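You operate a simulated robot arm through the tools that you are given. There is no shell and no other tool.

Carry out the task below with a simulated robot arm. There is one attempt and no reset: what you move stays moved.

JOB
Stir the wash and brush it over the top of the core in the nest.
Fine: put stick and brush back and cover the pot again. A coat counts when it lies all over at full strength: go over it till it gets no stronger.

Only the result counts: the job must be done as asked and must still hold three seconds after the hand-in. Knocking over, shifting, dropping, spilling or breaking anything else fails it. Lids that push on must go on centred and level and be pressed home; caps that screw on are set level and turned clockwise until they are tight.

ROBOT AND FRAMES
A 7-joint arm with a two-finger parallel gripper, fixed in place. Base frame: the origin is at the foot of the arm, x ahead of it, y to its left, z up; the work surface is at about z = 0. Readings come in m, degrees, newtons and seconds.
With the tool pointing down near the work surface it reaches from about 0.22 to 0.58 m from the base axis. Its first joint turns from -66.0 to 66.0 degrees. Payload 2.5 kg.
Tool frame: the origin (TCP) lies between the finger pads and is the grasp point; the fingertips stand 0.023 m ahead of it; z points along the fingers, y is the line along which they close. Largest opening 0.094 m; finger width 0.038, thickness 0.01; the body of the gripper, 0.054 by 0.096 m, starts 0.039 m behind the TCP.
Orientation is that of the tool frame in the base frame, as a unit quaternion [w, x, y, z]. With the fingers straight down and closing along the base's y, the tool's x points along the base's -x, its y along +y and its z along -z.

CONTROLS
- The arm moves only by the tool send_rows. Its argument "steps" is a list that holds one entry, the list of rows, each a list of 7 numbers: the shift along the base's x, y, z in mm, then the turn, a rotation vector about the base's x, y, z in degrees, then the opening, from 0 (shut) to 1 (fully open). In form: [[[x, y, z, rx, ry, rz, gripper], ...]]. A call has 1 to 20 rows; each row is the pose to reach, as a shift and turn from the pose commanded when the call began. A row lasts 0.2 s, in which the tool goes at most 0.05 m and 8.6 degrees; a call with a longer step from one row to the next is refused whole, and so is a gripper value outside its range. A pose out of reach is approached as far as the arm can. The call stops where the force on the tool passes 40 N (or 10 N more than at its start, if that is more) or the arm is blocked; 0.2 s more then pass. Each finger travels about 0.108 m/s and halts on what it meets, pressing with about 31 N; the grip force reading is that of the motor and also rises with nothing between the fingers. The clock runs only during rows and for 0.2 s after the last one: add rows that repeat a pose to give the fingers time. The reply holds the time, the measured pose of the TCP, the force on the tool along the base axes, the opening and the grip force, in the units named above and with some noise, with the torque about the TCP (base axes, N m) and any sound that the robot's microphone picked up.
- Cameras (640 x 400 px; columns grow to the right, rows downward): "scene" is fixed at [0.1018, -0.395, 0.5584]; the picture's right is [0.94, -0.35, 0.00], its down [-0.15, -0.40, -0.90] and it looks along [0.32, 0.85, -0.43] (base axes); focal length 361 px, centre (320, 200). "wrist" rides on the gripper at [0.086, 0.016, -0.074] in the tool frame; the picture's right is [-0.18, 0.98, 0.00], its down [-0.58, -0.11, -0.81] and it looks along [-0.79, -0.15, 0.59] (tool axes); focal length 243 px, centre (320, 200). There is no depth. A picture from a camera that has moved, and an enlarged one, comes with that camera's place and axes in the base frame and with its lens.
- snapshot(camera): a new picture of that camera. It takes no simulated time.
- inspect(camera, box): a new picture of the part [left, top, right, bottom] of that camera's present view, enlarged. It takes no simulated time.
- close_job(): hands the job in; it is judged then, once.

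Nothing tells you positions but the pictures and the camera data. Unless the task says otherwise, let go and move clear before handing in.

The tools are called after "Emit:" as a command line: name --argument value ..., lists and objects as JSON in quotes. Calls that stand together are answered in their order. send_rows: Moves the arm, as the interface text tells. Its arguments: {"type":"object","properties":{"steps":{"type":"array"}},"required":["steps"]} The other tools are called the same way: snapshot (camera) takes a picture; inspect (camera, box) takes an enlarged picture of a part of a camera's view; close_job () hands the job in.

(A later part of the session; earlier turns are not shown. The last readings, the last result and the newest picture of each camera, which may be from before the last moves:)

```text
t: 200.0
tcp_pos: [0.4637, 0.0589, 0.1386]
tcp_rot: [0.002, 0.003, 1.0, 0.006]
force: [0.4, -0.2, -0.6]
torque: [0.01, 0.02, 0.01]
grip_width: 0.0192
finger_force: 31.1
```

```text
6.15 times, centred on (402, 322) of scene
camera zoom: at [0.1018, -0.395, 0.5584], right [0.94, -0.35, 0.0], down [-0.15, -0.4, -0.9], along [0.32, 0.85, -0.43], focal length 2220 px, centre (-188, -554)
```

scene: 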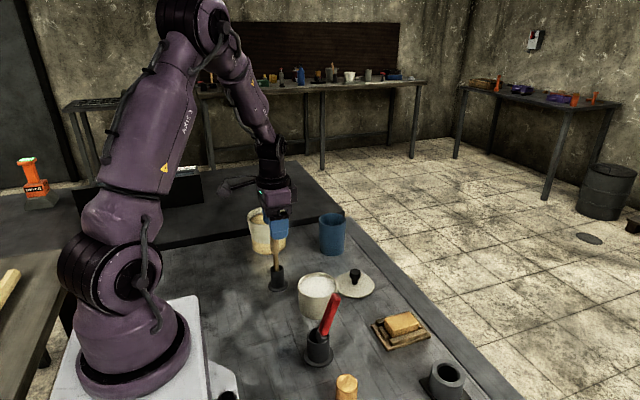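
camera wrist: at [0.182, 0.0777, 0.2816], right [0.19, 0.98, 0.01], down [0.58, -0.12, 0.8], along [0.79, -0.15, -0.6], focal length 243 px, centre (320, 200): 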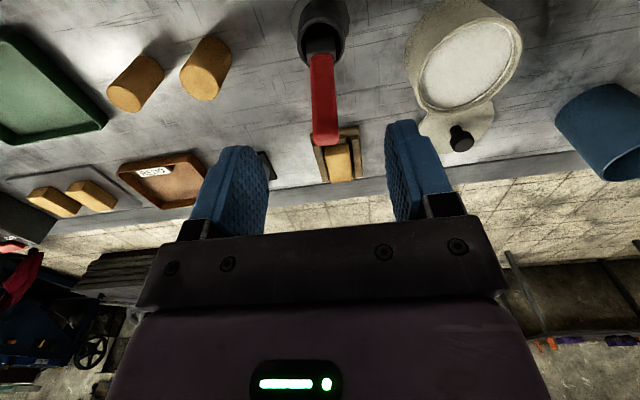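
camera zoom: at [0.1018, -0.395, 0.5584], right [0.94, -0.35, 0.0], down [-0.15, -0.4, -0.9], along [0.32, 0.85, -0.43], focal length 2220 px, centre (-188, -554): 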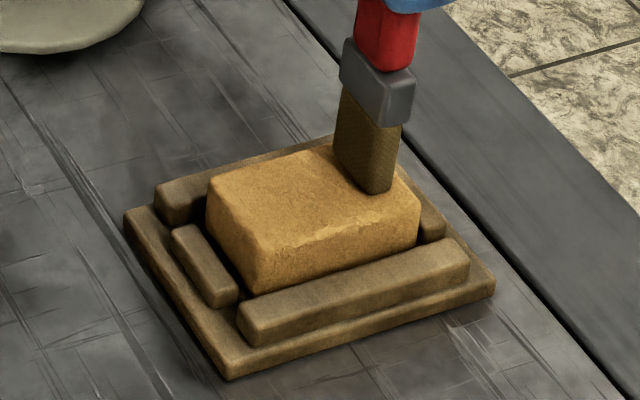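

Emit:
send_rows --steps '[[[0, 0, -0.6, 0, 0, 0, 0], [0, 0, -0.6, 0, 0, 0, 0]]]'

Emit:
send_rows --steps '[[[0, 0, -0.6, 0, 0, 0, 0], [0, 0, -0.6, 0, 0, 0, 0]]]'

Emit:
send_rows --steps '[[[0, 0, -0.6, 0, 0, 0, 0], [0, 0, -0.6, 0, 0, 0, 0]]]'

```text
t: 200.6
tcp_pos: [0.4639, 0.0586, 0.1381]
tcp_rot: [0.003, 0.004, 1.0, 0.006]
force: [-0.3, 0.6, 4.4]
torque: [-0.04, 0.05, -0.01]
grip_width: 0.0195
finger_force: 31.6
```

```text
t: 201.2
tcp_pos: [0.4642, 0.0588, 0.1367]
tcp_rot: [0.002, 0.004, 1.0, 0.006]
force: [-1.0, 2.0, 12.0]
torque: [0.06, 0.08, 0.02]
grip_width: 0.0191
finger_force: 31.0
```

```text
t: 201.8
tcp_pos: [0.4646, 0.0576, 0.1368]
tcp_rot: [0.003, 0.004, 1.0, 0.006]
force: [-1.8, 1.0, 22.6]
torque: [0.01, 0.17, 0.02]
grip_width: 0.0196
finger_force: 30.8
```

Contact made; easing to around 8–10 N and dragging back the full length.

Emit:
send_rows --steps '[[[0, 0, 0.9, 0, 0, 0, 0], [-6, 0, 0.9, 0, 0, 0, 0], [-12, 0, 0.9, 0, 0, 0, 0], [-18, 0, 0.9, 0, 0, 0, 0], [-24, 0, 0.9, 0, 0, 0, 0], [-30, 0, 0.9, 0, 0, 0, 0], [-36, 0, 0.9, 0, 0, 0, 0], [-42, 0, 0.9, 0, 0, 0, 0]]]'

Emit:
inspect --camera "scene" --box '[365, 290, 440, 355]'

```text
t: 203.6
tcp_pos: [0.4225, 0.0591, 0.1374]
tcp_rot: [0.002, 0.004, 1.0, 0.006]
force: [3.6, -1.0, 12.0]
torque: [-0.15, -0.51, 0.01]
grip_width: 0.0196
finger_force: 31.1
```

```text
6.15 times, centred on (402, 322) of scene
camera zoom: at [0.1017, -0.395, 0.5585], right [0.94, -0.35, 0.0], down [-0.15, -0.4, -0.9], along [0.32, 0.85, -0.43], focal length 2220 px, centre (-188, -554)
```

zoom: 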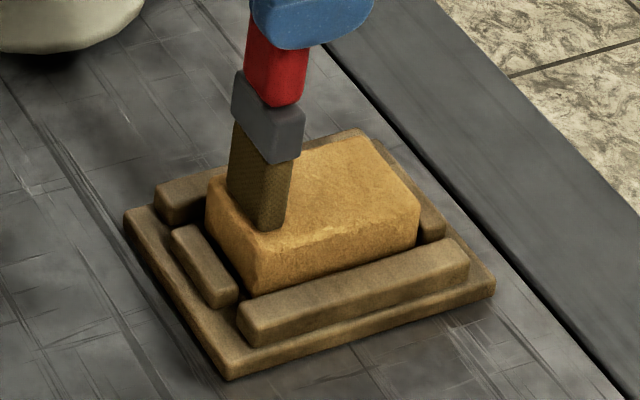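

Nothing visible still. I'll lift off and put the wrist camera where it sees the core up close and unobstructed.

Emit:
send_rows --steps '[[[0, 0, 15, 0, 0, 0, 0], [5, 10, 35, 0, 0, 0, 0], [15, 40, 35, 0, 0, 0, 0], [27, 72, 35, 0, 0, 0, 0], [27, 72, 35, 0, 0, 0, 0]]]'

Emit:
inspect --camera "wrist" --box '[190, 20, 290, 120]'

Emit:
snapshot --camera "wrist"

```text
t: 204.8
tcp_pos: [0.4478, 0.1334, 0.1711]
tcp_rot: [0.001, 0.005, 1.0, 0.006]
force: [0.4, -0.8, 0.4]
torque: [0.02, 0.0, -0.01]
grip_width: 0.0192
finger_force: 31.0
```

```text
4.00 times, centred on (240, 70) of wrist
camera zoom: at [0.3613, 0.1481, 0.2469], right [0.19, 0.98, 0.01], down [0.58, -0.12, 0.81], along [0.79, -0.15, -0.59], focal length 970 px, centre (640, 720)
```

zoom: 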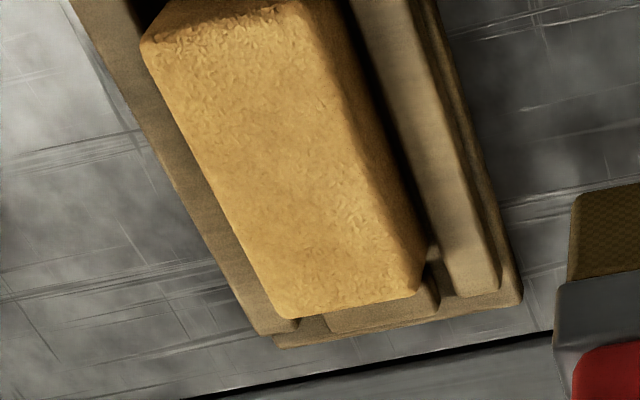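

```text
taken
camera wrist: at [0.3613, 0.1481, 0.2469], right [0.19, 0.98, 0.01], down [0.58, -0.12, 0.81], along [0.79, -0.15, -0.59], focal length 243 px, centre (320, 200)
```

wrist: 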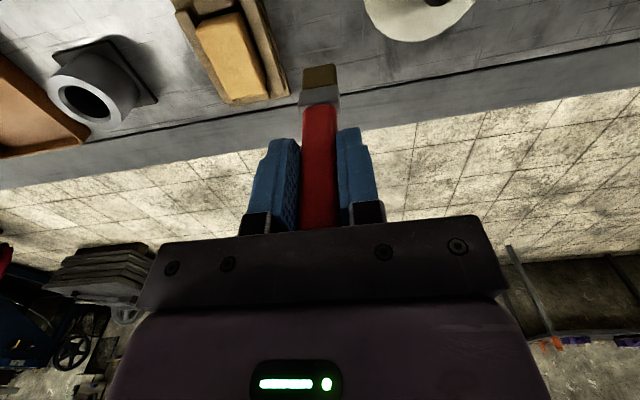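

The core is still uncoated in this clear close-up. I'll re-dip and try stroking with the brush inclined so the bristles trail, in case the upright contact isn't wiping.

Emit:
send_rows --steps '[[[-20, 10, 10, 0, 0, 0, 0], [-55, 22, 15, 0, 0, 0, 0], [-90, 36, 15, 0, 0, 0, 0], [-120, 48, 10, 0, 0, 0, 0], [-136, 55, 0, 0, 0, 0, 0], [-136, 55, -15, 0, 0, 0, 0], [-136, 55, -27, 0, 0, 0, 0], [-136, 55, -36, 0, 0, 0, 0], [-136, 55, -38, 0, 0, 0, 0], [-130, 55, -38, 0, 0, 0, 0], [-142, 55, -38, 0, 0, 0, 0], [-136, 55, -38, 0, 0, 0, 0], [-136, 55, -38, 0, 0, 0, 0], [-136, 55, -38, 0, 0, 0, 0], [-136, 55, -38, 0, 0, 0, 0], [-136, 55, -15, 0, 0, 0, 0], [-136, 55, 10, 0, 0, 0, 0], [-136, 55, 20, 0, 0, 0, 0]]]'

Emit:
inspect --camera "scene" --box '[290, 225, 350, 295]'

```text
t: 208.6
tcp_pos: [0.3133, 0.1846, 0.1909]
tcp_rot: [0.002, 0.003, 1.0, 0.007]
force: [-0.5, 0.5, -1.1]
torque: [0.0, 0.0, 0.01]
grip_width: 0.0195
finger_force: 31.5
```

```text
5.71 times, centred on (320, 260) of scene
camera zoom: at [0.1018, -0.395, 0.5584], right [0.94, -0.35, 0.0], down [-0.15, -0.4, -0.9], along [0.32, 0.85, -0.43], focal length 2062 px, centre (320, -143)
```

zoom: 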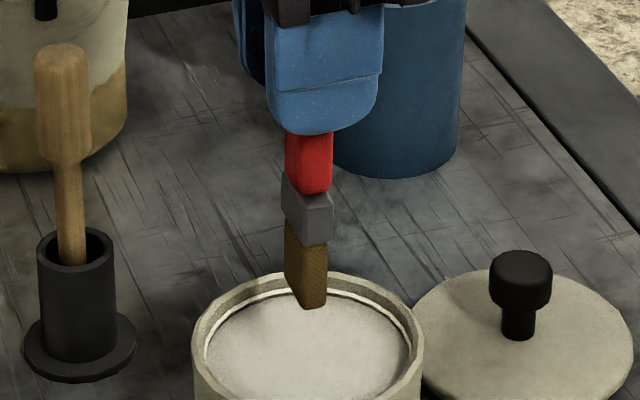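

Tilting the brush so its tip points outward (−24°), then dragging it back with bristles trailing.

Emit:
send_rows --steps '[[[25, -28, 5, 0, 0, 0, 0], [55, -62, 5, 0, -8, 0, 0], [85, -96, 5, 0, -16, 0, 0], [108, -128, 0, 0, -24, 0, 0], [108, -128, -25, 0, -24, 0, 0], [108, -128, -45, 0, -24, 0, 0], [108, -128, -53, 0, -24, 0, 0]]]'

Emit:
inspect --camera "scene" --box '[350, 270, 440, 355]'

```text
t: 210.2
tcp_pos: [0.4199, 0.0594, 0.1377]
tcp_rot: [0.21, 0.003, 0.978, 0.006]
force: [-0.4, -0.2, -0.1]
torque: [0.0, 0.03, -0.04]
grip_width: 0.0192
finger_force: 30.8
```

```text
4.71 times, centred on (395, 312) of scene
camera zoom: at [0.1018, -0.395, 0.5584], right [0.94, -0.35, 0.0], down [-0.15, -0.4, -0.9], along [0.32, 0.85, -0.43], focal length 1698 px, centre (-33, -329)
```

zoom: 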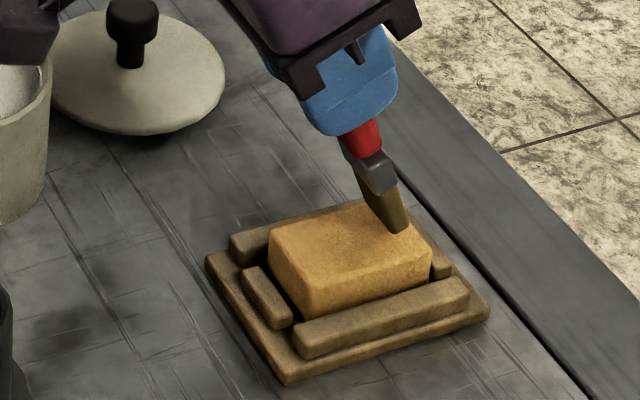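

Emit:
send_rows --steps '[[[0, 0, -2, 0, 0, 0, 0], [0, 0, -4, 0, 0, 0, 0]]]'

Emit:
send_rows --steps '[[[0, 0, -1, 0, 0, 0, 0], [0, 0, -2, 0, 0, 0, 0]]]'

Emit:
send_rows --steps '[[[0, 0, -1, 0, 0, 0, 0], [0, 0, -1, 0, 0, 0, 0]]]'

```text
t: 210.8
tcp_pos: [0.4203, 0.0576, 0.1346]
tcp_rot: [0.209, 0.003, 0.978, 0.006]
force: [-0.2, 0.0, 0.0]
torque: [0.02, 0.02, 0.0]
grip_width: 0.0195
finger_force: 30.6
```

```text
t: 211.4
tcp_pos: [0.4203, 0.0579, 0.1333]
tcp_rot: [0.209, 0.003, 0.978, 0.006]
force: [0.2, -0.4, -0.2]
torque: [0.01, 0.04, 0.01]
grip_width: 0.0196
finger_force: 30.9
```

```text
t: 212.0
tcp_pos: [0.4208, 0.0575, 0.1328]
tcp_rot: [0.209, 0.002, 0.978, 0.007]
force: [0.3, 0.7, -0.4]
torque: [0.0, -0.04, -0.03]
grip_width: 0.0192
finger_force: 31.0
```

Emit:
send_rows --steps '[[[0, 0, -1, 0, 0, 0, 0], [0, 0, -1, 0, 0, 0, 0]]]'

Emit:
send_rows --steps '[[[0, 0, -1, 0, 0, 0, 0], [0, 0, -1, 0, 0, 0, 0]]]'

Emit:
send_rows --steps '[[[0, 0, -1, 0, 0, 0, 0], [0, 0, -1, 0, 0, 0, 0]]]'

Emit:
inspect --camera "scene" --box '[365, 290, 440, 355]'

```text
t: 212.6
tcp_pos: [0.4199, 0.0579, 0.1305]
tcp_rot: [0.21, 0.002, 0.978, 0.005]
force: [-0.1, 0.0, -0.7]
torque: [-0.04, 0.01, -0.02]
grip_width: 0.0193
finger_force: 30.7
```

```text
t: 213.2
tcp_pos: [0.4213, 0.057, 0.1308]
tcp_rot: [0.211, 0.003, 0.977, 0.006]
force: [-1.5, 0.5, 4.4]
torque: [-0.03, -0.1, -0.02]
grip_width: 0.0194
finger_force: 31.2
```

```text
t: 213.8
tcp_pos: [0.4212, 0.0565, 0.1304]
tcp_rot: [0.211, 0.003, 0.977, 0.007]
force: [0.0, 1.5, 8.9]
torque: [-0.02, -0.38, -0.01]
grip_width: 0.0192
finger_force: 30.9
```

```text
6.15 times, centred on (402, 322) of scene
camera zoom: at [0.1017, -0.395, 0.5585], right [0.94, -0.35, 0.0], down [-0.15, -0.4, -0.9], along [0.32, 0.85, -0.43], focal length 2220 px, centre (-188, -554)
```

zoom: 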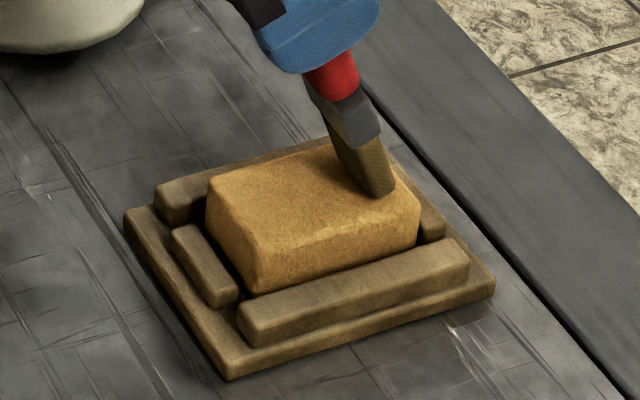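

Good contact at about 9 N. Dragging back with the bristles trailing.

Emit:
send_rows --steps '[[[-6, 0, 0, 0, 0, 0, 0], [-12, 0, 0, 0, 0, 0, 0], [-18, 0, 0, 0, 0, 0, 0], [-24, 0, 0, 0, 0, 0, 0], [-30, 0, 0, 0, 0, 0, 0], [-36, 0, 0, 0, 0, 0, 0]]]'

Emit:
inspect --camera "scene" --box '[365, 290, 440, 355]'

Emit:
inspect --camera "wrist" --box '[250, 0, 390, 120]'

```text
t: 215.2
tcp_pos: [0.3846, 0.0564, 0.1284]
tcp_rot: [0.209, 0.003, 0.978, 0.006]
force: [2.7, 0.5, 9.5]
torque: [-0.02, -0.63, 0.04]
grip_width: 0.0193
finger_force: 31.4
```

```text
6.15 times, centred on (402, 322) of scene
camera zoom: at [0.1017, -0.395, 0.5585], right [0.94, -0.35, 0.0], down [-0.15, -0.4, -0.9], along [0.32, 0.85, -0.43], focal length 2220 px, centre (-188, -554)
```

zoom: 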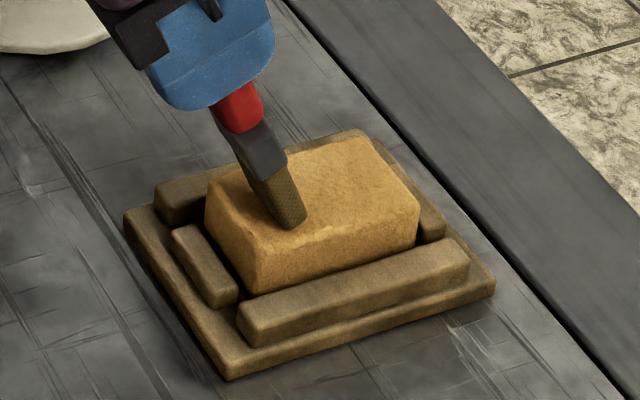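

```text
3.33 times, centred on (320, 60) of wrist
camera zoom: at [0.2753, 0.0707, 0.1617], right [0.17, 0.98, 0.09], down [0.2, -0.12, 0.97], along [0.96, -0.15, -0.22], focal length 809 px, centre (320, 667)
```

zoom: 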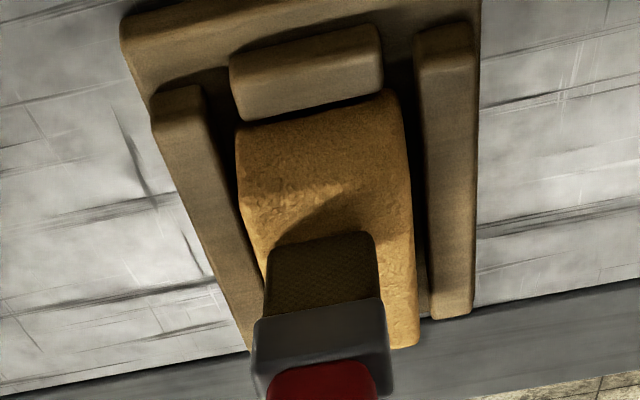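

Still nothing even with trailing bristles. Let me look again at the whole situation — wash, bucket, cup — for something I may have misread.

Emit:
send_rows --steps '[[[0, 0, 20, 0, 0, 0, 0], [0, 0, 60, 0, 8, 0, 0], [-20, 0, 100, 0, 16, 0, 0], [-40, 0, 130, 0, 24, 0, 0]]]'

Emit:
inspect --camera "scene" --box '[240, 180, 360, 260]'

Emit:
inspect --camera "scene" --box '[295, 265, 345, 305]'

Emit:
inspect --camera "scene" --box '[388, 312, 420, 332]'

Emit:
snapshot --camera "wrist"

```text
t: 216.2
tcp_pos: [0.3436, 0.0541, 0.2552]
tcp_rot: [0.001, 0.004, 1.0, 0.005]
force: [0.5, -0.2, -0.6]
torque: [0.0, 0.02, 0.0]
grip_width: 0.0193
finger_force: 30.9
```

```text
5.00 times, centred on (300, 220) of scene
camera zoom: at [0.1018, -0.395, 0.5584], right [0.94, -0.35, 0.0], down [-0.15, -0.4, -0.9], along [0.32, 0.85, -0.43], focal length 1804 px, centre (420, 100)
```

zoom: 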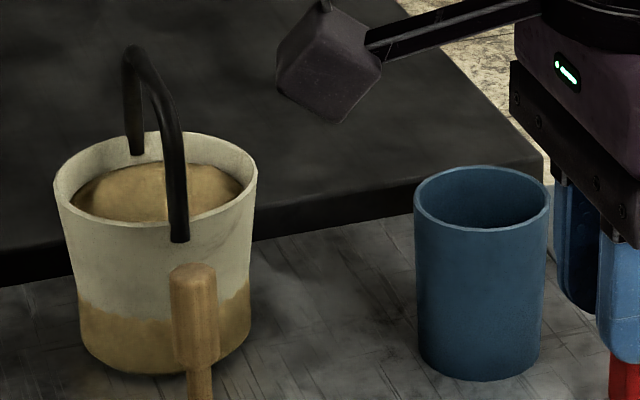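

```text
10.00 times, centred on (320, 285) of scene
camera zoom: at [0.1018, -0.395, 0.5584], right [0.94, -0.35, 0.0], down [-0.15, -0.4, -0.9], along [0.32, 0.85, -0.43], focal length 3608 px, centre (320, -650)
```

zoom: 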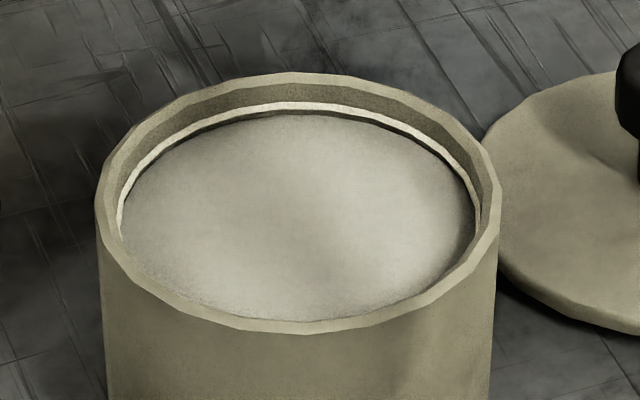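

```text
16.00 times, centred on (404, 322) of scene
camera zoom: at [0.1018, -0.395, 0.5584], right [0.94, -0.35, 0.0], down [-0.15, -0.4, -0.9], along [0.32, 0.85, -0.43], focal length 5772 px, centre (-1024, -1752)
```

zoom: 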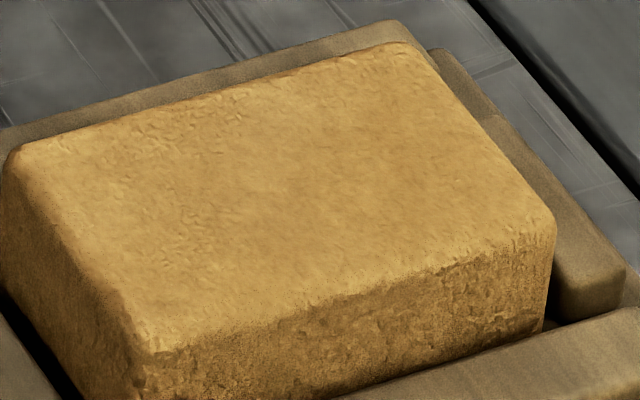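

```text
taken
camera wrist: at [0.2573, 0.0692, 0.3312], right [0.19, 0.98, 0.01], down [0.58, -0.12, 0.81], along [0.79, -0.15, -0.59], focal length 243 px, centre (320, 200)
```

wrist: 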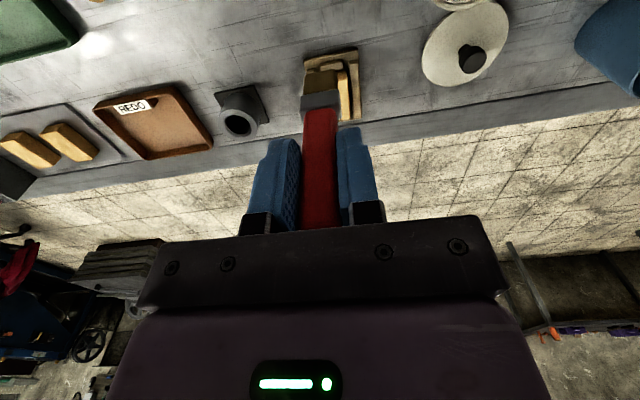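

The setup is as I read it. I'll test with a much longer full-depth dip (3 s) followed by scrubbing one spot on the core, so any slow uptake or deposit would show as a local mark.

Emit:
send_rows --steps '[[[-8, 30, 0, 0, 0, 0, 0], [-18, 70, -10, 0, 0, 0, 0], [-26, 110, -30, 0, 0, 0, 0], [-29, 133, -60, 0, 0, 0, 0], [-29, 133, -85, 0, 0, 0, 0], [-29, 133, -105, 0, 0, 0, 0], [-29, 133, -120, 0, 0, 0, 0], [-29, 133, -125, 0, 0, 0, 0], [-21, 133, -125, 0, 0, 0, 0], [-29, 141, -125, 0, 0, 0, 0], [-37, 133, -125, 0, 0, 0, 0], [-29, 125, -125, 0, 0, 0, 0], [-21, 133, -125, 0, 0, 0, 0], [-29, 141, -125, 0, 0, 0, 0], [-37, 133, -125, 0, 0, 0, 0], [-29, 125, -125, 0, 0, 0, 0], [-29, 133, -125, 0, 0, 0, 0], [-29, 133, -125, 0, 0, 0, 0], [-29, 133, -125, 0, 0, 0, 0], [-29, 133, -125, 0, 0, 0, 0]]]'

Emit:
send_rows --steps '[[[0, 0, 0, 0, 0, 0, 0], [0, 0, 0, 0, 0, 0, 0], [0, 0, 0, 0, 0, 0, 0], [0, 0, 0, 0, 0, 0, 0], [0, 0, 0, 0, 0, 0, 0], [0, 0, 25, 0, 0, 0, 0], [0, 0, 50, 0, 0, 0, 0], [0, 0, 60, 0, 0, 0, 0]]]'

Emit:
inspect --camera "scene" --box '[290, 225, 350, 295]'

```text
t: 220.4
tcp_pos: [0.3154, 0.1899, 0.1338]
tcp_rot: [0.003, 0.004, 1.0, 0.007]
force: [0.1, 0.5, 0.1]
torque: [-0.01, 0.0, -0.01]
grip_width: 0.0191
finger_force: 31.4
```

```text
t: 222.2
tcp_pos: [0.313, 0.1895, 0.1937]
tcp_rot: [0.001, 0.005, 1.0, 0.006]
force: [0.0, 0.4, -0.5]
torque: [-0.02, 0.01, -0.01]
grip_width: 0.0195
finger_force: 30.6
```

```text
5.71 times, centred on (320, 260) of scene
camera zoom: at [0.1018, -0.395, 0.5584], right [0.94, -0.35, 0.0], down [-0.15, -0.4, -0.9], along [0.32, 0.85, -0.43], focal length 2062 px, centre (320, -143)
```

zoom: 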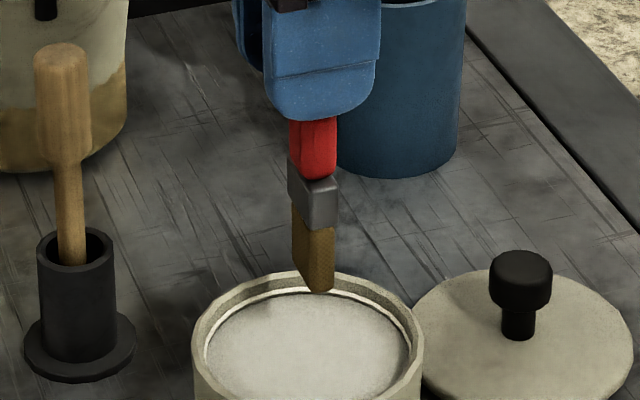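

Emit:
send_rows --steps '[[[28, -28, 5, 0, 0, 0, 0], [60, -60, 5, 0, 0, 0, 0], [92, -92, 0, 0, 0, 0, 0], [122, -122, -20, 0, 0, 0, 0], [131, -131, -42, 0, 0, 0, 0], [131, -131, -54, 0, 0, 0, 0], [131, -131, -56, 0, 0, 0, 0]]]'

Emit:
send_rows --steps '[[[0, 0, -0.8, 0, 0, 0, 0], [0, 0, -0.8, 0, 0, 0, 0]]]'

Emit:
send_rows --steps '[[[0, 0, -0.8, 0, 0, 0, 0], [0, 0, -0.8, 0, 0, 0, 0]]]'

Emit:
send_rows --steps '[[[0, 0, -0.8, 0, 0, 0, 0], [0, 0, -0.8, 0, 0, 0, 0]]]'

```text
t: 223.8
tcp_pos: [0.4477, 0.0614, 0.137]
tcp_rot: [0.002, 0.003, 1.0, 0.007]
force: [-1.8, 1.1, 8.8]
torque: [0.0, 0.2, 0.0]
grip_width: 0.0193
finger_force: 31.2
```

```text
t: 224.4
tcp_pos: [0.448, 0.0614, 0.1364]
tcp_rot: [0.003, 0.004, 1.0, 0.006]
force: [-1.1, 1.3, 13.6]
torque: [0.05, 0.06, -0.01]
grip_width: 0.0192
finger_force: 31.2
```

```text
t: 225.0
tcp_pos: [0.4482, 0.0604, 0.136]
tcp_rot: [0.003, 0.003, 1.0, 0.006]
force: [-0.8, 0.5, 23.1]
torque: [-0.02, 0.01, -0.01]
grip_width: 0.0195
finger_force: 31.4
```

```text
t: 225.6
tcp_pos: [0.4478, 0.0596, 0.1364]
tcp_rot: [0.003, 0.003, 1.0, 0.006]
force: [1.6, 1.7, 22.4]
torque: [0.05, -0.31, -0.01]
grip_width: 0.0192
finger_force: 31.5
```

In contact; easing a little and scrubbing one spot back and forth.

Emit:
send_rows --steps '[[[0, 0, 0.6, 0, 0, 0, 0], [4, 0, 0.6, 0, 0, 0, 0], [8, 0, 0.6, 0, 0, 0, 0], [4, 0, 0.6, 0, 0, 0, 0], [0, 0, 0.6, 0, 0, 0, 0], [-4, 0, 0.6, 0, 0, 0, 0], [-8, 0, 0.6, 0, 0, 0, 0], [-4, 0, 0.6, 0, 0, 0, 0], [0, 0, 0.6, 0, 0, 0, 0], [4, 0, 0.6, 0, 0, 0, 0], [8, 0, 0.6, 0, 0, 0, 0], [4, 0, 0.6, 0, 0, 0, 0], [0, 0, 0.6, 0, 0, 0, 0], [-4, 0, 0.6, 0, 0, 0, 0], [-8, 0, 0.6, 0, 0, 0, 0], [-4, 0, 0.6, 0, 0, 0, 0], [0, 0, 0.6, 0, 0, 0, 0]]]'

Emit:
send_rows --steps '[[[0, 0, 20, 0, 0, 0, 0], [0, 35, 35, 0, 0, 0, 0], [0, 72, 35, 0, 0, 0, 0]]]'

Emit:
inspect --camera "wrist" --box '[190, 20, 290, 120]'

Emit:
inspect --camera "scene" --box '[365, 300, 440, 355]'

```text
t: 229.2
tcp_pos: [0.446, 0.0598, 0.1356]
tcp_rot: [0.002, 0.004, 1.0, 0.007]
force: [-1.6, 1.0, 4.7]
torque: [0.0, 0.15, -0.05]
grip_width: 0.0192
finger_force: 31.4
```

```text
t: 230.0
tcp_pos: [0.4481, 0.1322, 0.1687]
tcp_rot: [0.002, 0.004, 1.0, 0.006]
force: [-0.4, 0.8, 0.0]
torque: [0.02, 0.0, 0.02]
grip_width: 0.0192
finger_force: 30.8
```

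```text
4.00 times, centred on (240, 70) of wrist
camera zoom: at [0.3614, 0.1483, 0.2438], right [0.19, 0.98, 0.01], down [0.58, -0.12, 0.81], along [0.79, -0.15, -0.59], focal length 970 px, centre (640, 720)
```

zoom: 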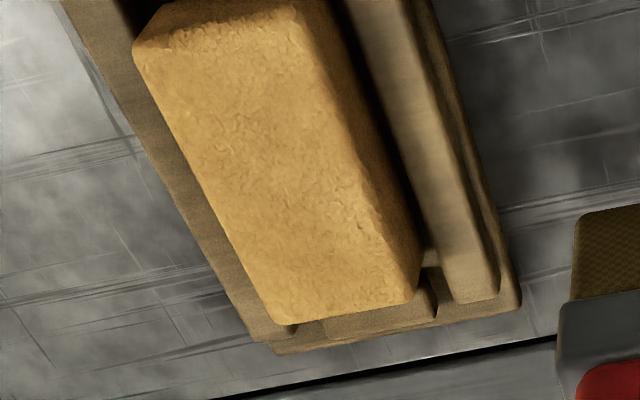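

```text
7.27 times, centred on (402, 328) of scene
camera zoom: at [0.1017, -0.3951, 0.5584], right [0.94, -0.35, 0.0], down [-0.15, -0.4, -0.9], along [0.32, 0.85, -0.43], focal length 2624 px, centre (-280, -727)
```

zoom: 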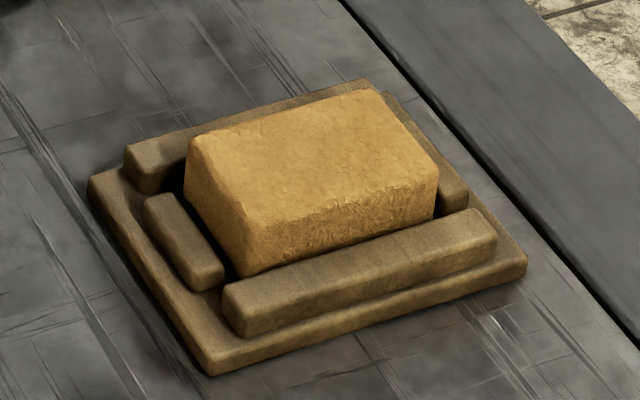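

No mark at all. Let me study the brush itself very closely — bristle end, wetness, any cap or sleeve over it.

Emit:
inspect --camera "scene" --box '[375, 225, 415, 285]'

Emit:
inspect --camera "wrist" --box '[295, 50, 355, 110]'

Emit:
snapshot --camera "scene"

```text
6.67 times, centred on (395, 255) of scene
camera zoom: at [0.1017, -0.3951, 0.5584], right [0.94, -0.35, 0.0], down [-0.15, -0.4, -0.9], along [0.32, 0.85, -0.43], focal length 2405 px, centre (-180, -167)
```

zoom: 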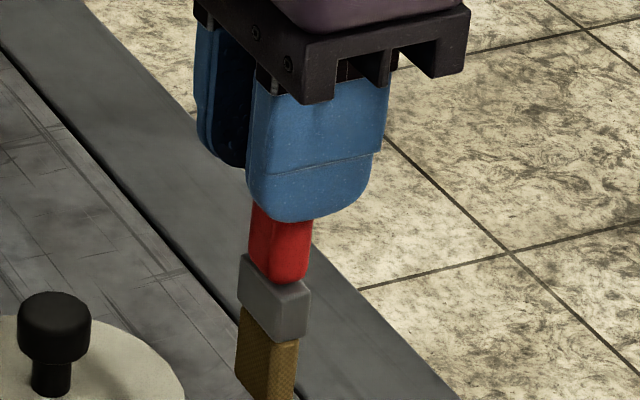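

```text
6.67 times, centred on (325, 80) of wrist
camera zoom: at [0.3614, 0.1483, 0.2438], right [0.19, 0.98, 0.01], down [0.58, -0.12, 0.81], along [0.79, -0.15, -0.59], focal length 1618 px, centre (287, 1000)
```

zoom: 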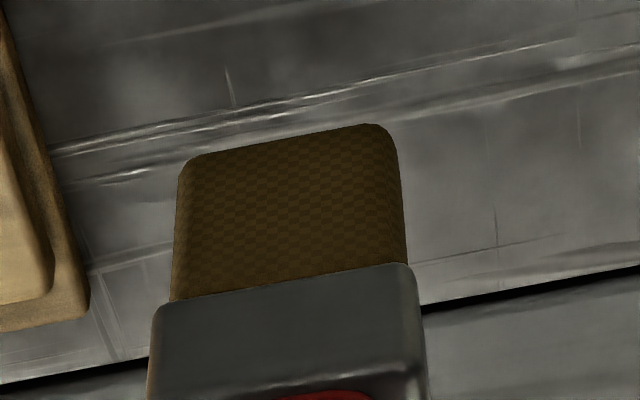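

```text
taken
```

scene: 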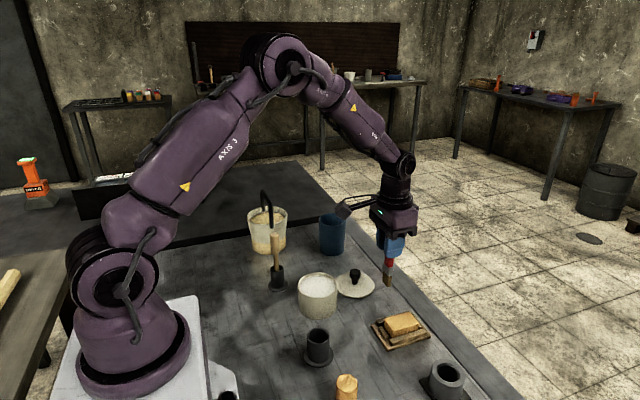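

Nothing special on the brush. I'll do a systematic attempt as the task describes: dip, then many overlapping strokes over all lanes, and look for a gradual change.

Emit:
send_rows --steps '[[[-30, 13, 12, 0, 0, 0, 0], [-65, 28, 15, 0, 0, 0, 0], [-100, 43, 15, 0, 0, 0, 0], [-128, 55, 8, 0, 0, 0, 0], [-134, 57, -10, 0, 0, 0, 0], [-134, 57, -25, 0, 0, 0, 0], [-134, 57, -36, 0, 0, 0, 0], [-134, 57, -36, 0, 0, 0, 0], [-134, 57, -36, 0, 0, 0, 0], [-134, 57, -20, 0, 0, 0, 0], [-134, 57, 5, 0, 0, 0, 0], [-134, 57, 15, 0, 0, 0, 0], [-100, 29, 15, 0, 0, 0, 0], [-66, 1, 15, 0, 0, 0, 0], [-32, -27, 10, 0, 0, 0, 0], [0, -55, -5, 0, 0, 0, 0], [20, -72, -22, 0, 0, 0, 0], [20, -72, -33, 0, 0, 0, 0], [20, -72, -35, 0, 0, 0, 0]]]'

Emit:
send_rows --steps '[[[-8, 0, 0, 0, 0, 0, 0], [-16, 0, 0, 0, 0, 0, 0], [-24, 0, 0, 0, 0, 0, 0], [-32, 0, 0, 0, 0, 0, 0], [-40, 0, 0, 0, 0, 0, 0], [-45, 0, 0, 0, 0, 0, 0], [-45, 8, 0, 0, 0, 0, 0], [-38, 8, 0, 0, 0, 0, 0], [-30, 8, 0, 0, 0, 0, 0], [-22, 8, 0, 0, 0, 0, 0], [-14, 8, 0, 0, 0, 0, 0], [-6, 8, 0, 0, 0, 0, 0], [0, 8, 0, 0, 0, 0, 0]]]'

```text
t: 234.0
tcp_pos: [0.4671, 0.0562, 0.1361]
tcp_rot: [0.001, 0.004, 1.0, 0.006]
force: [0.1, -0.1, -0.4]
torque: [0.01, 0.0, 0.0]
grip_width: 0.0193
finger_force: 31.2
```

```text
t: 236.8
tcp_pos: [0.4652, 0.0663, 0.1358]
tcp_rot: [0.002, 0.003, 1.0, 0.006]
force: [-3.1, -0.1, 6.3]
torque: [0.0, 0.2, -0.06]
grip_width: 0.0193
finger_force: 30.6
```

Emit:
send_rows --steps '[[[-8, 0, 0, 0, 0, 0, 0], [-16, 0, 0, 0, 0, 0, 0], [-24, 0, 0, 0, 0, 0, 0], [-32, 0, 0, 0, 0, 0, 0], [-40, 0, 0, 0, 0, 0, 0], [-45, 0, 0, 0, 0, 0, 0], [-45, -8, 0, 0, 0, 0, 0], [-45, -16, 0, 0, 0, 0, 0], [-37, -16, 0, 0, 0, 0, 0], [-29, -16, 0, 0, 0, 0, 0], [-21, -16, 0, 0, 0, 0, 0], [-13, -16, 0, 0, 0, 0, 0], [-5, -16, 0, 0, 0, 0, 0], [0, -16, 0, 0, 0, 0, 0], [-8, -16, 0, 0, 0, 0, 0], [-16, -16, 0, 0, 0, 0, 0], [-24, -16, 0, 0, 0, 0, 0], [-32, -16, 0, 0, 0, 0, 0], [-40, -16, 0, 0, 0, 0, 0], [-45, -16, 0, 0, 0, 0, 0]]]'

Emit:
inspect --camera "scene" --box '[365, 290, 440, 355]'

```text
t: 241.0
tcp_pos: [0.4197, 0.0511, 0.1369]
tcp_rot: [0.002, 0.004, 1.0, 0.007]
force: [0.6, -0.5, -0.1]
torque: [0.02, 0.01, 0.02]
grip_width: 0.0195
finger_force: 30.9
```

```text
6.15 times, centred on (402, 322) of scene
camera zoom: at [0.1018, -0.395, 0.5584], right [0.94, -0.35, 0.0], down [-0.15, -0.4, -0.9], along [0.32, 0.85, -0.43], focal length 2220 px, centre (-188, -554)
```

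zoom: 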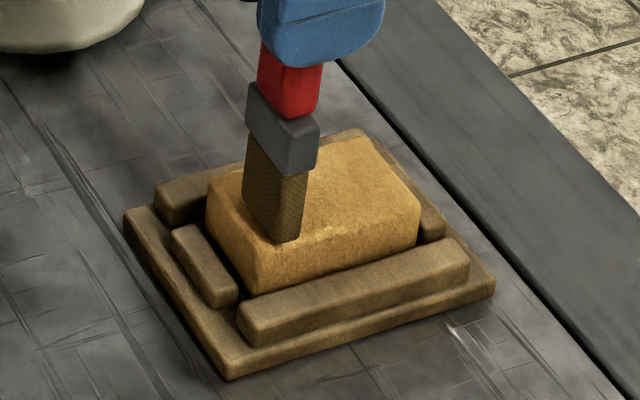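

One thing not tested is speed: all my strokes were under 40 mm/s. I'll try noticeably faster strokes with light contact.

Emit:
send_rows --steps '[[[0, 4, -0.5, 0, 0, 0, 0], [0, 8, -0.8, 0, 0, 0, 0], [15, 8, -0.8, 0, 0, 0, 0], [32, 8, -0.8, 0, 0, 0, 0], [47, 8, -0.8, 0, 0, 0, 0], [32, 8, -0.8, 0, 0, 0, 0], [15, 8, -0.8, 0, 0, 0, 0], [0, 8, -0.8, 0, 0, 0, 0], [24, 8, -0.8, 0, 0, 0, 0], [47, 8, -0.8, 0, 0, 0, 0], [24, 8, -0.8, 0, 0, 0, 0], [0, 8, -0.8, 0, 0, 0, 0], [24, 8, -0.8, 0, 0, 0, 0], [47, 8, -0.8, 0, 0, 0, 0]]]'

Emit:
inspect --camera "scene" --box '[365, 290, 440, 355]'

```text
t: 244.0
tcp_pos: [0.4688, 0.0593, 0.1333]
tcp_rot: [0.001, 0.004, 1.0, 0.006]
force: [-2.1, 0.2, 2.1]
torque: [-0.03, 0.14, -0.05]
grip_width: 0.019
finger_force: 31.1
```

```text
6.15 times, centred on (402, 322) of scene
camera zoom: at [0.1017, -0.395, 0.5584], right [0.94, -0.35, 0.0], down [-0.15, -0.4, -0.9], along [0.32, 0.85, -0.43], focal length 2220 px, centre (-188, -554)
```

zoom: 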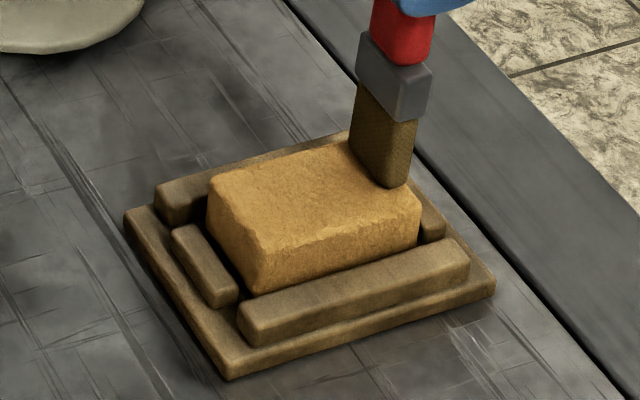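

Still no visible change. Let me get one view that includes both the nest core and the untouched spare blocks for a direct colour comparison.

Emit:
send_rows --steps '[[[0, 0, 20, 0, 0, 0, 0], [-10, 20, 50, 0, 0, 0, 0], [-30, 40, 80, 0, 0, 0, 0], [-50, 60, 100, 0, 0, 0, 0]]]'

Emit:
inspect --camera "wrist" --box '[0, 0, 320, 200]'

```text
t: 245.0
tcp_pos: [0.4187, 0.1197, 0.2334]
tcp_rot: [0.002, 0.003, 1.0, 0.005]
force: [-0.3, -0.3, -0.5]
torque: [0.0, 0.01, -0.02]
grip_width: 0.0194
finger_force: 31.1
```

```text
2.00 times, centred on (160, 100) of wrist
camera zoom: at [0.3323, 0.1344, 0.3085], right [0.19, 0.98, 0.01], down [0.58, -0.12, 0.81], along [0.79, -0.15, -0.59], focal length 485 px, centre (640, 400)
```

zoom: 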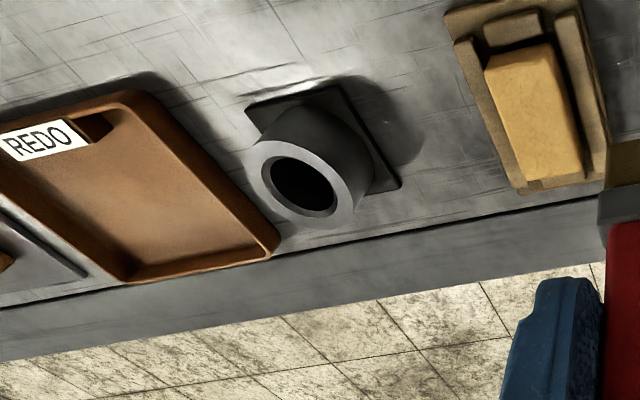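

The nest core is plainly uncoated. Let me look straight down at the wash from closer for any remaining pattern or sediment.

Emit:
send_rows --steps '[[[-30, 15, 10, 0, 0, 0, 0], [-60, 30, 15, 0, 0, 0, 0], [-70, 40, 15, 0, 0, 0, 0], [-60, 90, 15, 0, 0, 0, 0], [-60, 130, 15, 0, 0, 0, 0]]]'

Emit:
snapshot --camera "wrist"

```text
refused: row 4 steps farther than a row can; nothing moved
```

```text
taken
camera wrist: at [0.3323, 0.1344, 0.3085], right [0.19, 0.98, 0.01], down [0.58, -0.12, 0.81], along [0.79, -0.15, -0.59], focal length 243 px, centre (320, 200)
```

wrist: 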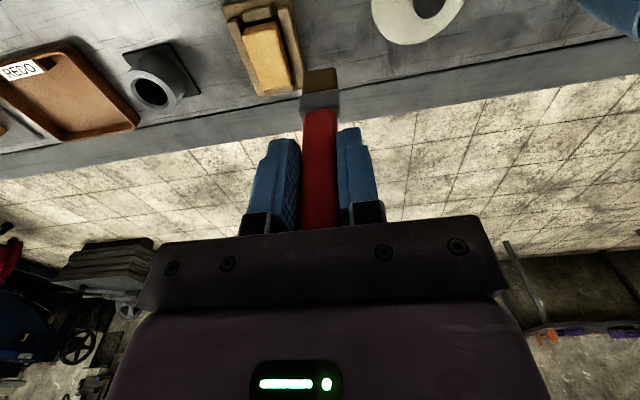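

Emit:
send_rows --steps '[[[-35, 2, 6, 0, 0, 0, 0], [-75, 4, 12, 0, 0, 0, 0], [-115, 5, 17, 0, 0, 0, 0], [-129, 5, 17, 0, 0, 0, 0]]]'

Emit:
inspect --camera "wrist" --box '[330, 0, 450, 80]'

```text
t: 246.0
tcp_pos: [0.2881, 0.1261, 0.2529]
tcp_rot: [0.002, 0.004, 1.0, 0.007]
force: [0.2, -0.4, -0.2]
torque: [-0.01, 0.02, 0.0]
grip_width: 0.0194
finger_force: 30.8
```

```text
5.00 times, centred on (390, 40) of wrist
camera zoom: at [0.2024, 0.1406, 0.3277], right [0.19, 0.98, 0.01], down [0.58, -0.12, 0.81], along [0.79, -0.15, -0.59], focal length 1213 px, centre (-30, 1000)
```

zoom: 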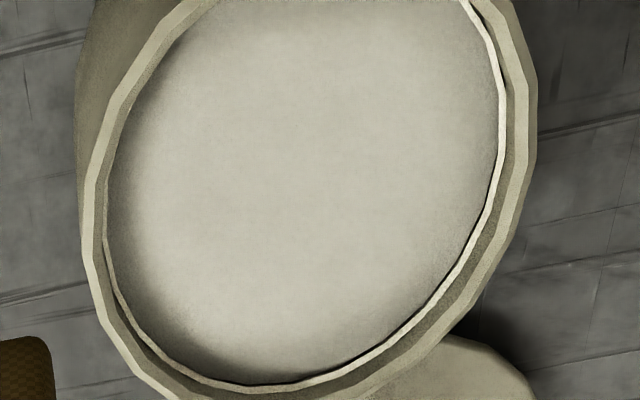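

The wash looks perfectly uniform. The one thing I can still do better is stir far longer, in case coat strength follows how well it's mixed. First the brush goes back.

Emit:
send_rows --steps '[[[-10, -25, 0, 0, 0, 0, 0], [-18, -52, -10, 0, 0, 0, 0], [-20, -63, -30, 0, 0, 0, 0], [-20, -63, -60, 0, 0, 0, 0], [-20, -63, -62, 0, 0, 0, 0]]]'

Emit:
inspect --camera "scene" --box '[280, 260, 360, 370]'

Emit:
inspect --camera "wrist" --box '[250, 0, 390, 120]'

```text
t: 247.2
tcp_pos: [0.2688, 0.061, 0.1915]
tcp_rot: [0.002, 0.003, 1.0, 0.006]
force: [-0.1, -0.3, -0.9]
torque: [-0.01, -0.01, -0.03]
grip_width: 0.0193
finger_force: 31.0
```

```text
3.64 times, centred on (320, 315) of scene
camera zoom: at [0.1018, -0.395, 0.5584], right [0.94, -0.35, 0.0], down [-0.15, -0.4, -0.9], along [0.32, 0.85, -0.43], focal length 1312 px, centre (320, -218)
```

zoom: 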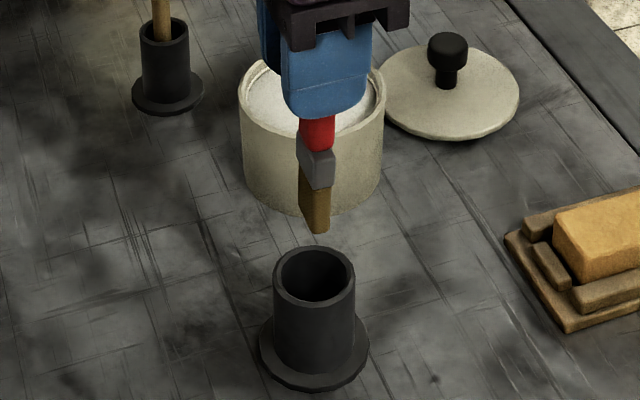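

```text
3.33 times, centred on (320, 60) of wrist
camera zoom: at [0.1822, 0.0771, 0.2663], right [0.19, 0.98, 0.01], down [0.58, -0.12, 0.81], along [0.79, -0.15, -0.59], focal length 809 px, centre (320, 667)
```

zoom: 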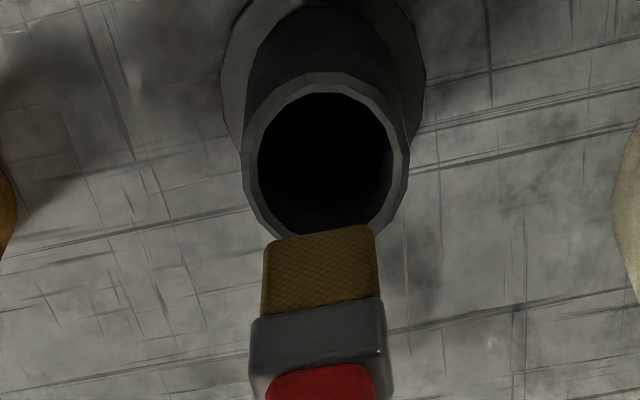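

The tip needs a 3.5 mm shift toward the base; then lowering into the holder.

Emit:
send_rows --steps '[[[-3.5, 0, -8, 0, 0, 0, 0], [-3.5, 0, -20, 0, 0, 0, 0], [-3.5, 0, -34, 0, 0, 0, 0], [-3.5, 0, -48, 0, 0, 0, 0], [-3.5, 0, -60, 0, 0, 0, 0], [-3.5, 0, -70, 0, 0, 0, 0], [-3.5, 0, -76, 0, 0, 0, 0]]]'

Emit:
send_rows --steps '[[[0, 0, -1.5, 0, 0, 0, 0], [0, 0, -3, 0, 0, 0, 0]]]'

Emit:
inspect --camera "scene" --box '[335, 350, 370, 380]'

```text
t: 248.8
tcp_pos: [0.2679, 0.0605, 0.1138]
tcp_rot: [0.002, 0.004, 1.0, 0.006]
force: [0.8, 0.6, -0.7]
torque: [0.02, 0.0, 0.0]
grip_width: 0.0192
finger_force: 30.9
```

```text
t: 249.4
tcp_pos: [0.2659, 0.0618, 0.1102]
tcp_rot: [0.002, 0.003, 1.0, 0.006]
force: [-0.1, 0.5, -0.6]
torque: [0.03, 0.0, 0.03]
grip_width: 0.0193
finger_force: 31.1
```

```text
13.33 times, centred on (352, 365) of scene
camera zoom: at [0.1018, -0.395, 0.5584], right [0.94, -0.35, 0.0], down [-0.15, -0.4, -0.9], along [0.32, 0.85, -0.43], focal length 4810 px, centre (-113, -2000)
```

zoom: 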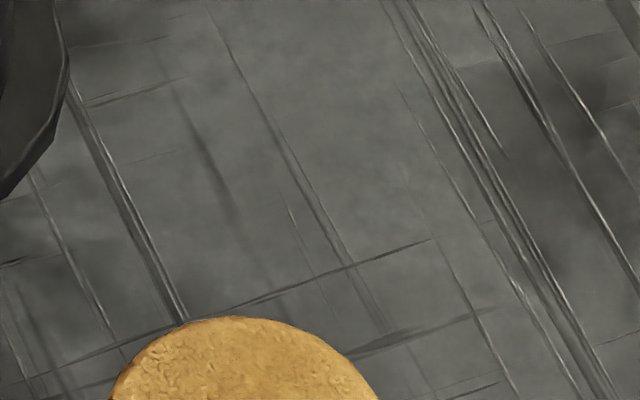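

The table is clean. Continuing down to the holder floor.

Emit:
send_rows --steps '[[[0, 0, -1, 0, 0, 0, 0], [0, 0, -2, 0, 0, 0, 0]]]'

Emit:
send_rows --steps '[[[0, 0, -1, 0, 0, 0, 0], [0, 0, -1.5, 0, 0, 0, 0]]]'

```text
t: 250.0
tcp_pos: [0.2669, 0.0617, 0.1105]
tcp_rot: [0.002, 0.003, 1.0, 0.007]
force: [-3.1, 0.6, 23.3]
torque: [-0.19, 0.15, 0.01]
grip_width: 0.0194
finger_force: 31.1
```

```text
t: 250.6
tcp_pos: [0.2673, 0.0619, 0.1086]
tcp_rot: [0.004, 0.004, 1.0, 0.006]
force: [0.7, 1.1, 23.7]
torque: [-0.08, -0.18, 0.01]
grip_width: 0.0194
finger_force: 31.4
```

Seated. Releasing and fetching the stick again.

Emit:
send_rows --steps '[[[0, 0, 1, 0, 0, 0, 0.25], [0, 0, 1, 0, 0, 0, 0.4], [0, 0, 1, 0, 0, 0, 0.55], [0, 0, 20, 0, 0, 0, 0.6], [0, 0, 55, 0, 0, 0, 0.6], [0, 0, 100, 0, 0, 0, 0.6], [0, 0, 140, 0, 0, 0, 0.6], [-3, 40, 140, 0, 0, 0, 0.6], [-6, 85, 140, 0, 0, 0, 0.6], [-9, 130, 140, 0, 0, 0, 0.6], [-12, 175, 140, 0, 0, 0, 0.6], [-15, 215, 140, 0, 0, 0, 0.6], [-16.5, 227, 140, 0, 0, 0, 0.6], [-16.5, 227, 100, 0, 0, 0, 0.6], [-16.5, 227, 70, 0, 0, 0, 0.6]]]'

Emit:
inspect --camera "wrist" --box '[220, 0, 420, 160]'

Emit:
inspect --camera "scene" --box '[230, 190, 390, 370]'

```text
t: 253.8
tcp_pos: [0.2489, 0.288, 0.1775]
tcp_rot: [0.001, 0.004, 1.0, 0.006]
force: [-0.4, -0.4, -0.6]
torque: [0.04, 0.04, -0.02]
grip_width: 0.0564
finger_force: 0.1
```

```text
2.50 times, centred on (320, 80) of wrist
camera zoom: at [0.1623, 0.3042, 0.2517], right [0.19, 0.98, 0.01], down [0.58, -0.12, 0.81], along [0.79, -0.15, -0.59], focal length 606 px, centre (320, 500)
```

zoom: 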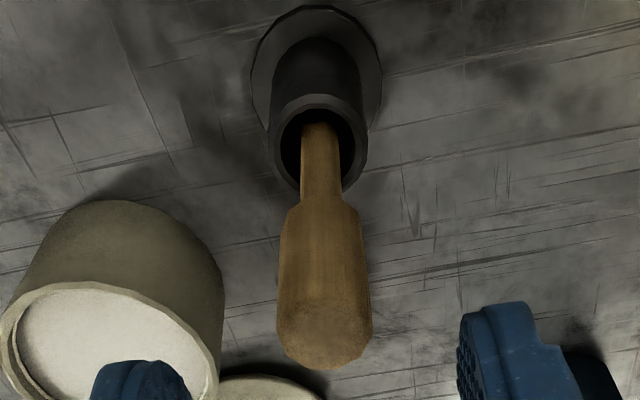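

```text
2.22 times, centred on (310, 280) of scene
camera zoom: at [0.1018, -0.395, 0.5584], right [0.94, -0.35, 0.0], down [-0.15, -0.4, -0.9], along [0.32, 0.85, -0.43], focal length 802 px, centre (342, 22)
```

zoom: 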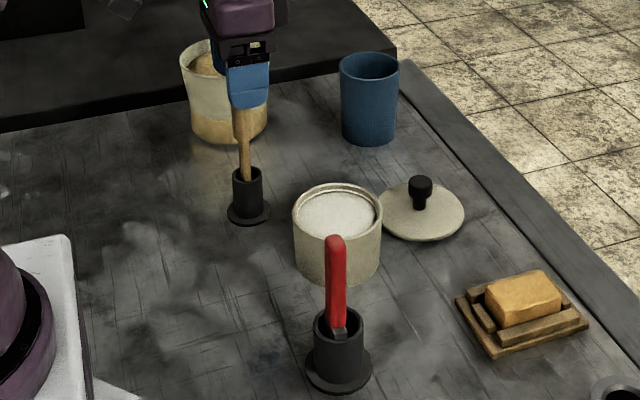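

Brush stands nearly upright now. Gripping the stick and taking it to the pot.

Emit:
send_rows --steps '[[[0, 0, -20, 0, 0, 0, 0.5], [0, 0, -40, 0, 0, 0, 0.45], [0, 0, -54, 0, 0, 0, 0.4], [0, 0, -54, 0, 0, 0, 0.3], [0, 0, -54, 0, 0, 0, 0.15], [0, 0, -54, 0, 0, 0, 0.0], [0, 0, -54, 0, 0, 0, 0.0], [0, 0, -52, 0, 0, 0, 0.0], [0, 0, -46, 0, 0, 0, 0.0], [0, 0, -38, 0, 0, 0, 0.0], [0, 0, -26, 0, 0, 0, 0.0], [0, 0, -10, 0, 0, 0, 0.0], [0, 0, 10, 0, 0, 0, 0.0], [0, 0, 30, 0, 0, 0, 0.0], [0, 0, 52, 0, 0, 0, 0.0]]]'

Emit:
send_rows --steps '[[[12, -18, 3, 0, 0, 0, 0], [26, -40, 5, 0, 0, 0, 0], [40, -62, 5, 0, 0, 0, 0], [54, -84, 5, 0, 0, 0, 0], [63, -98, 5, 0, 0, 0, 0], [64.5, -101, 5, 0, 0, 0, 0], [64.5, -101, -15, 0, 0, 0, 0], [64.5, -101, -35, 0, 0, 0, 0], [64.5, -101, -50, 0, 0, 0, 0], [64.5, -101, -65, 0, 0, 0, 0], [64.5, -101, -76, 0, 0, 0, 0], [64.5, -101, -88, 0, 0, 0, 0]]]'

Emit:
inspect --camera "scene" --box '[290, 225, 350, 305]'

```text
t: 257.0
tcp_pos: [0.2497, 0.2882, 0.2298]
tcp_rot: [0.001, 0.004, 1.0, 0.006]
force: [-0.2, 0.5, -0.3]
torque: [0.01, -0.01, -0.01]
grip_width: 0.0204
finger_force: 31.1
```

```text
t: 259.6
tcp_pos: [0.3157, 0.1873, 0.1406]
tcp_rot: [0.002, 0.004, 1.0, 0.005]
force: [-0.5, -0.3, -0.5]
torque: [-0.02, -0.03, -0.02]
grip_width: 0.0204
finger_force: 31.2
```

```text
5.00 times, centred on (320, 265) of scene
camera zoom: at [0.1018, -0.395, 0.5584], right [0.94, -0.35, 0.0], down [-0.15, -0.4, -0.9], along [0.32, 0.85, -0.43], focal length 1804 px, centre (320, -125)
```

zoom: 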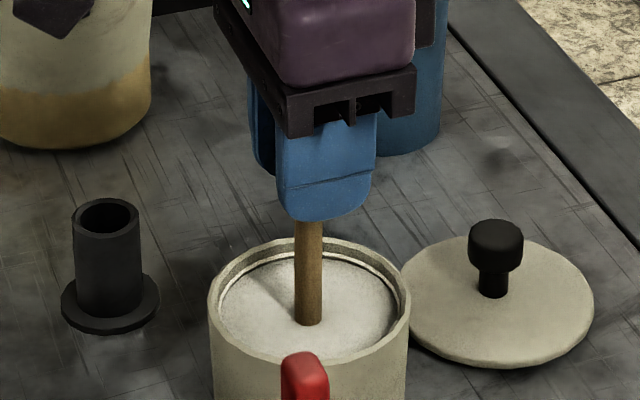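

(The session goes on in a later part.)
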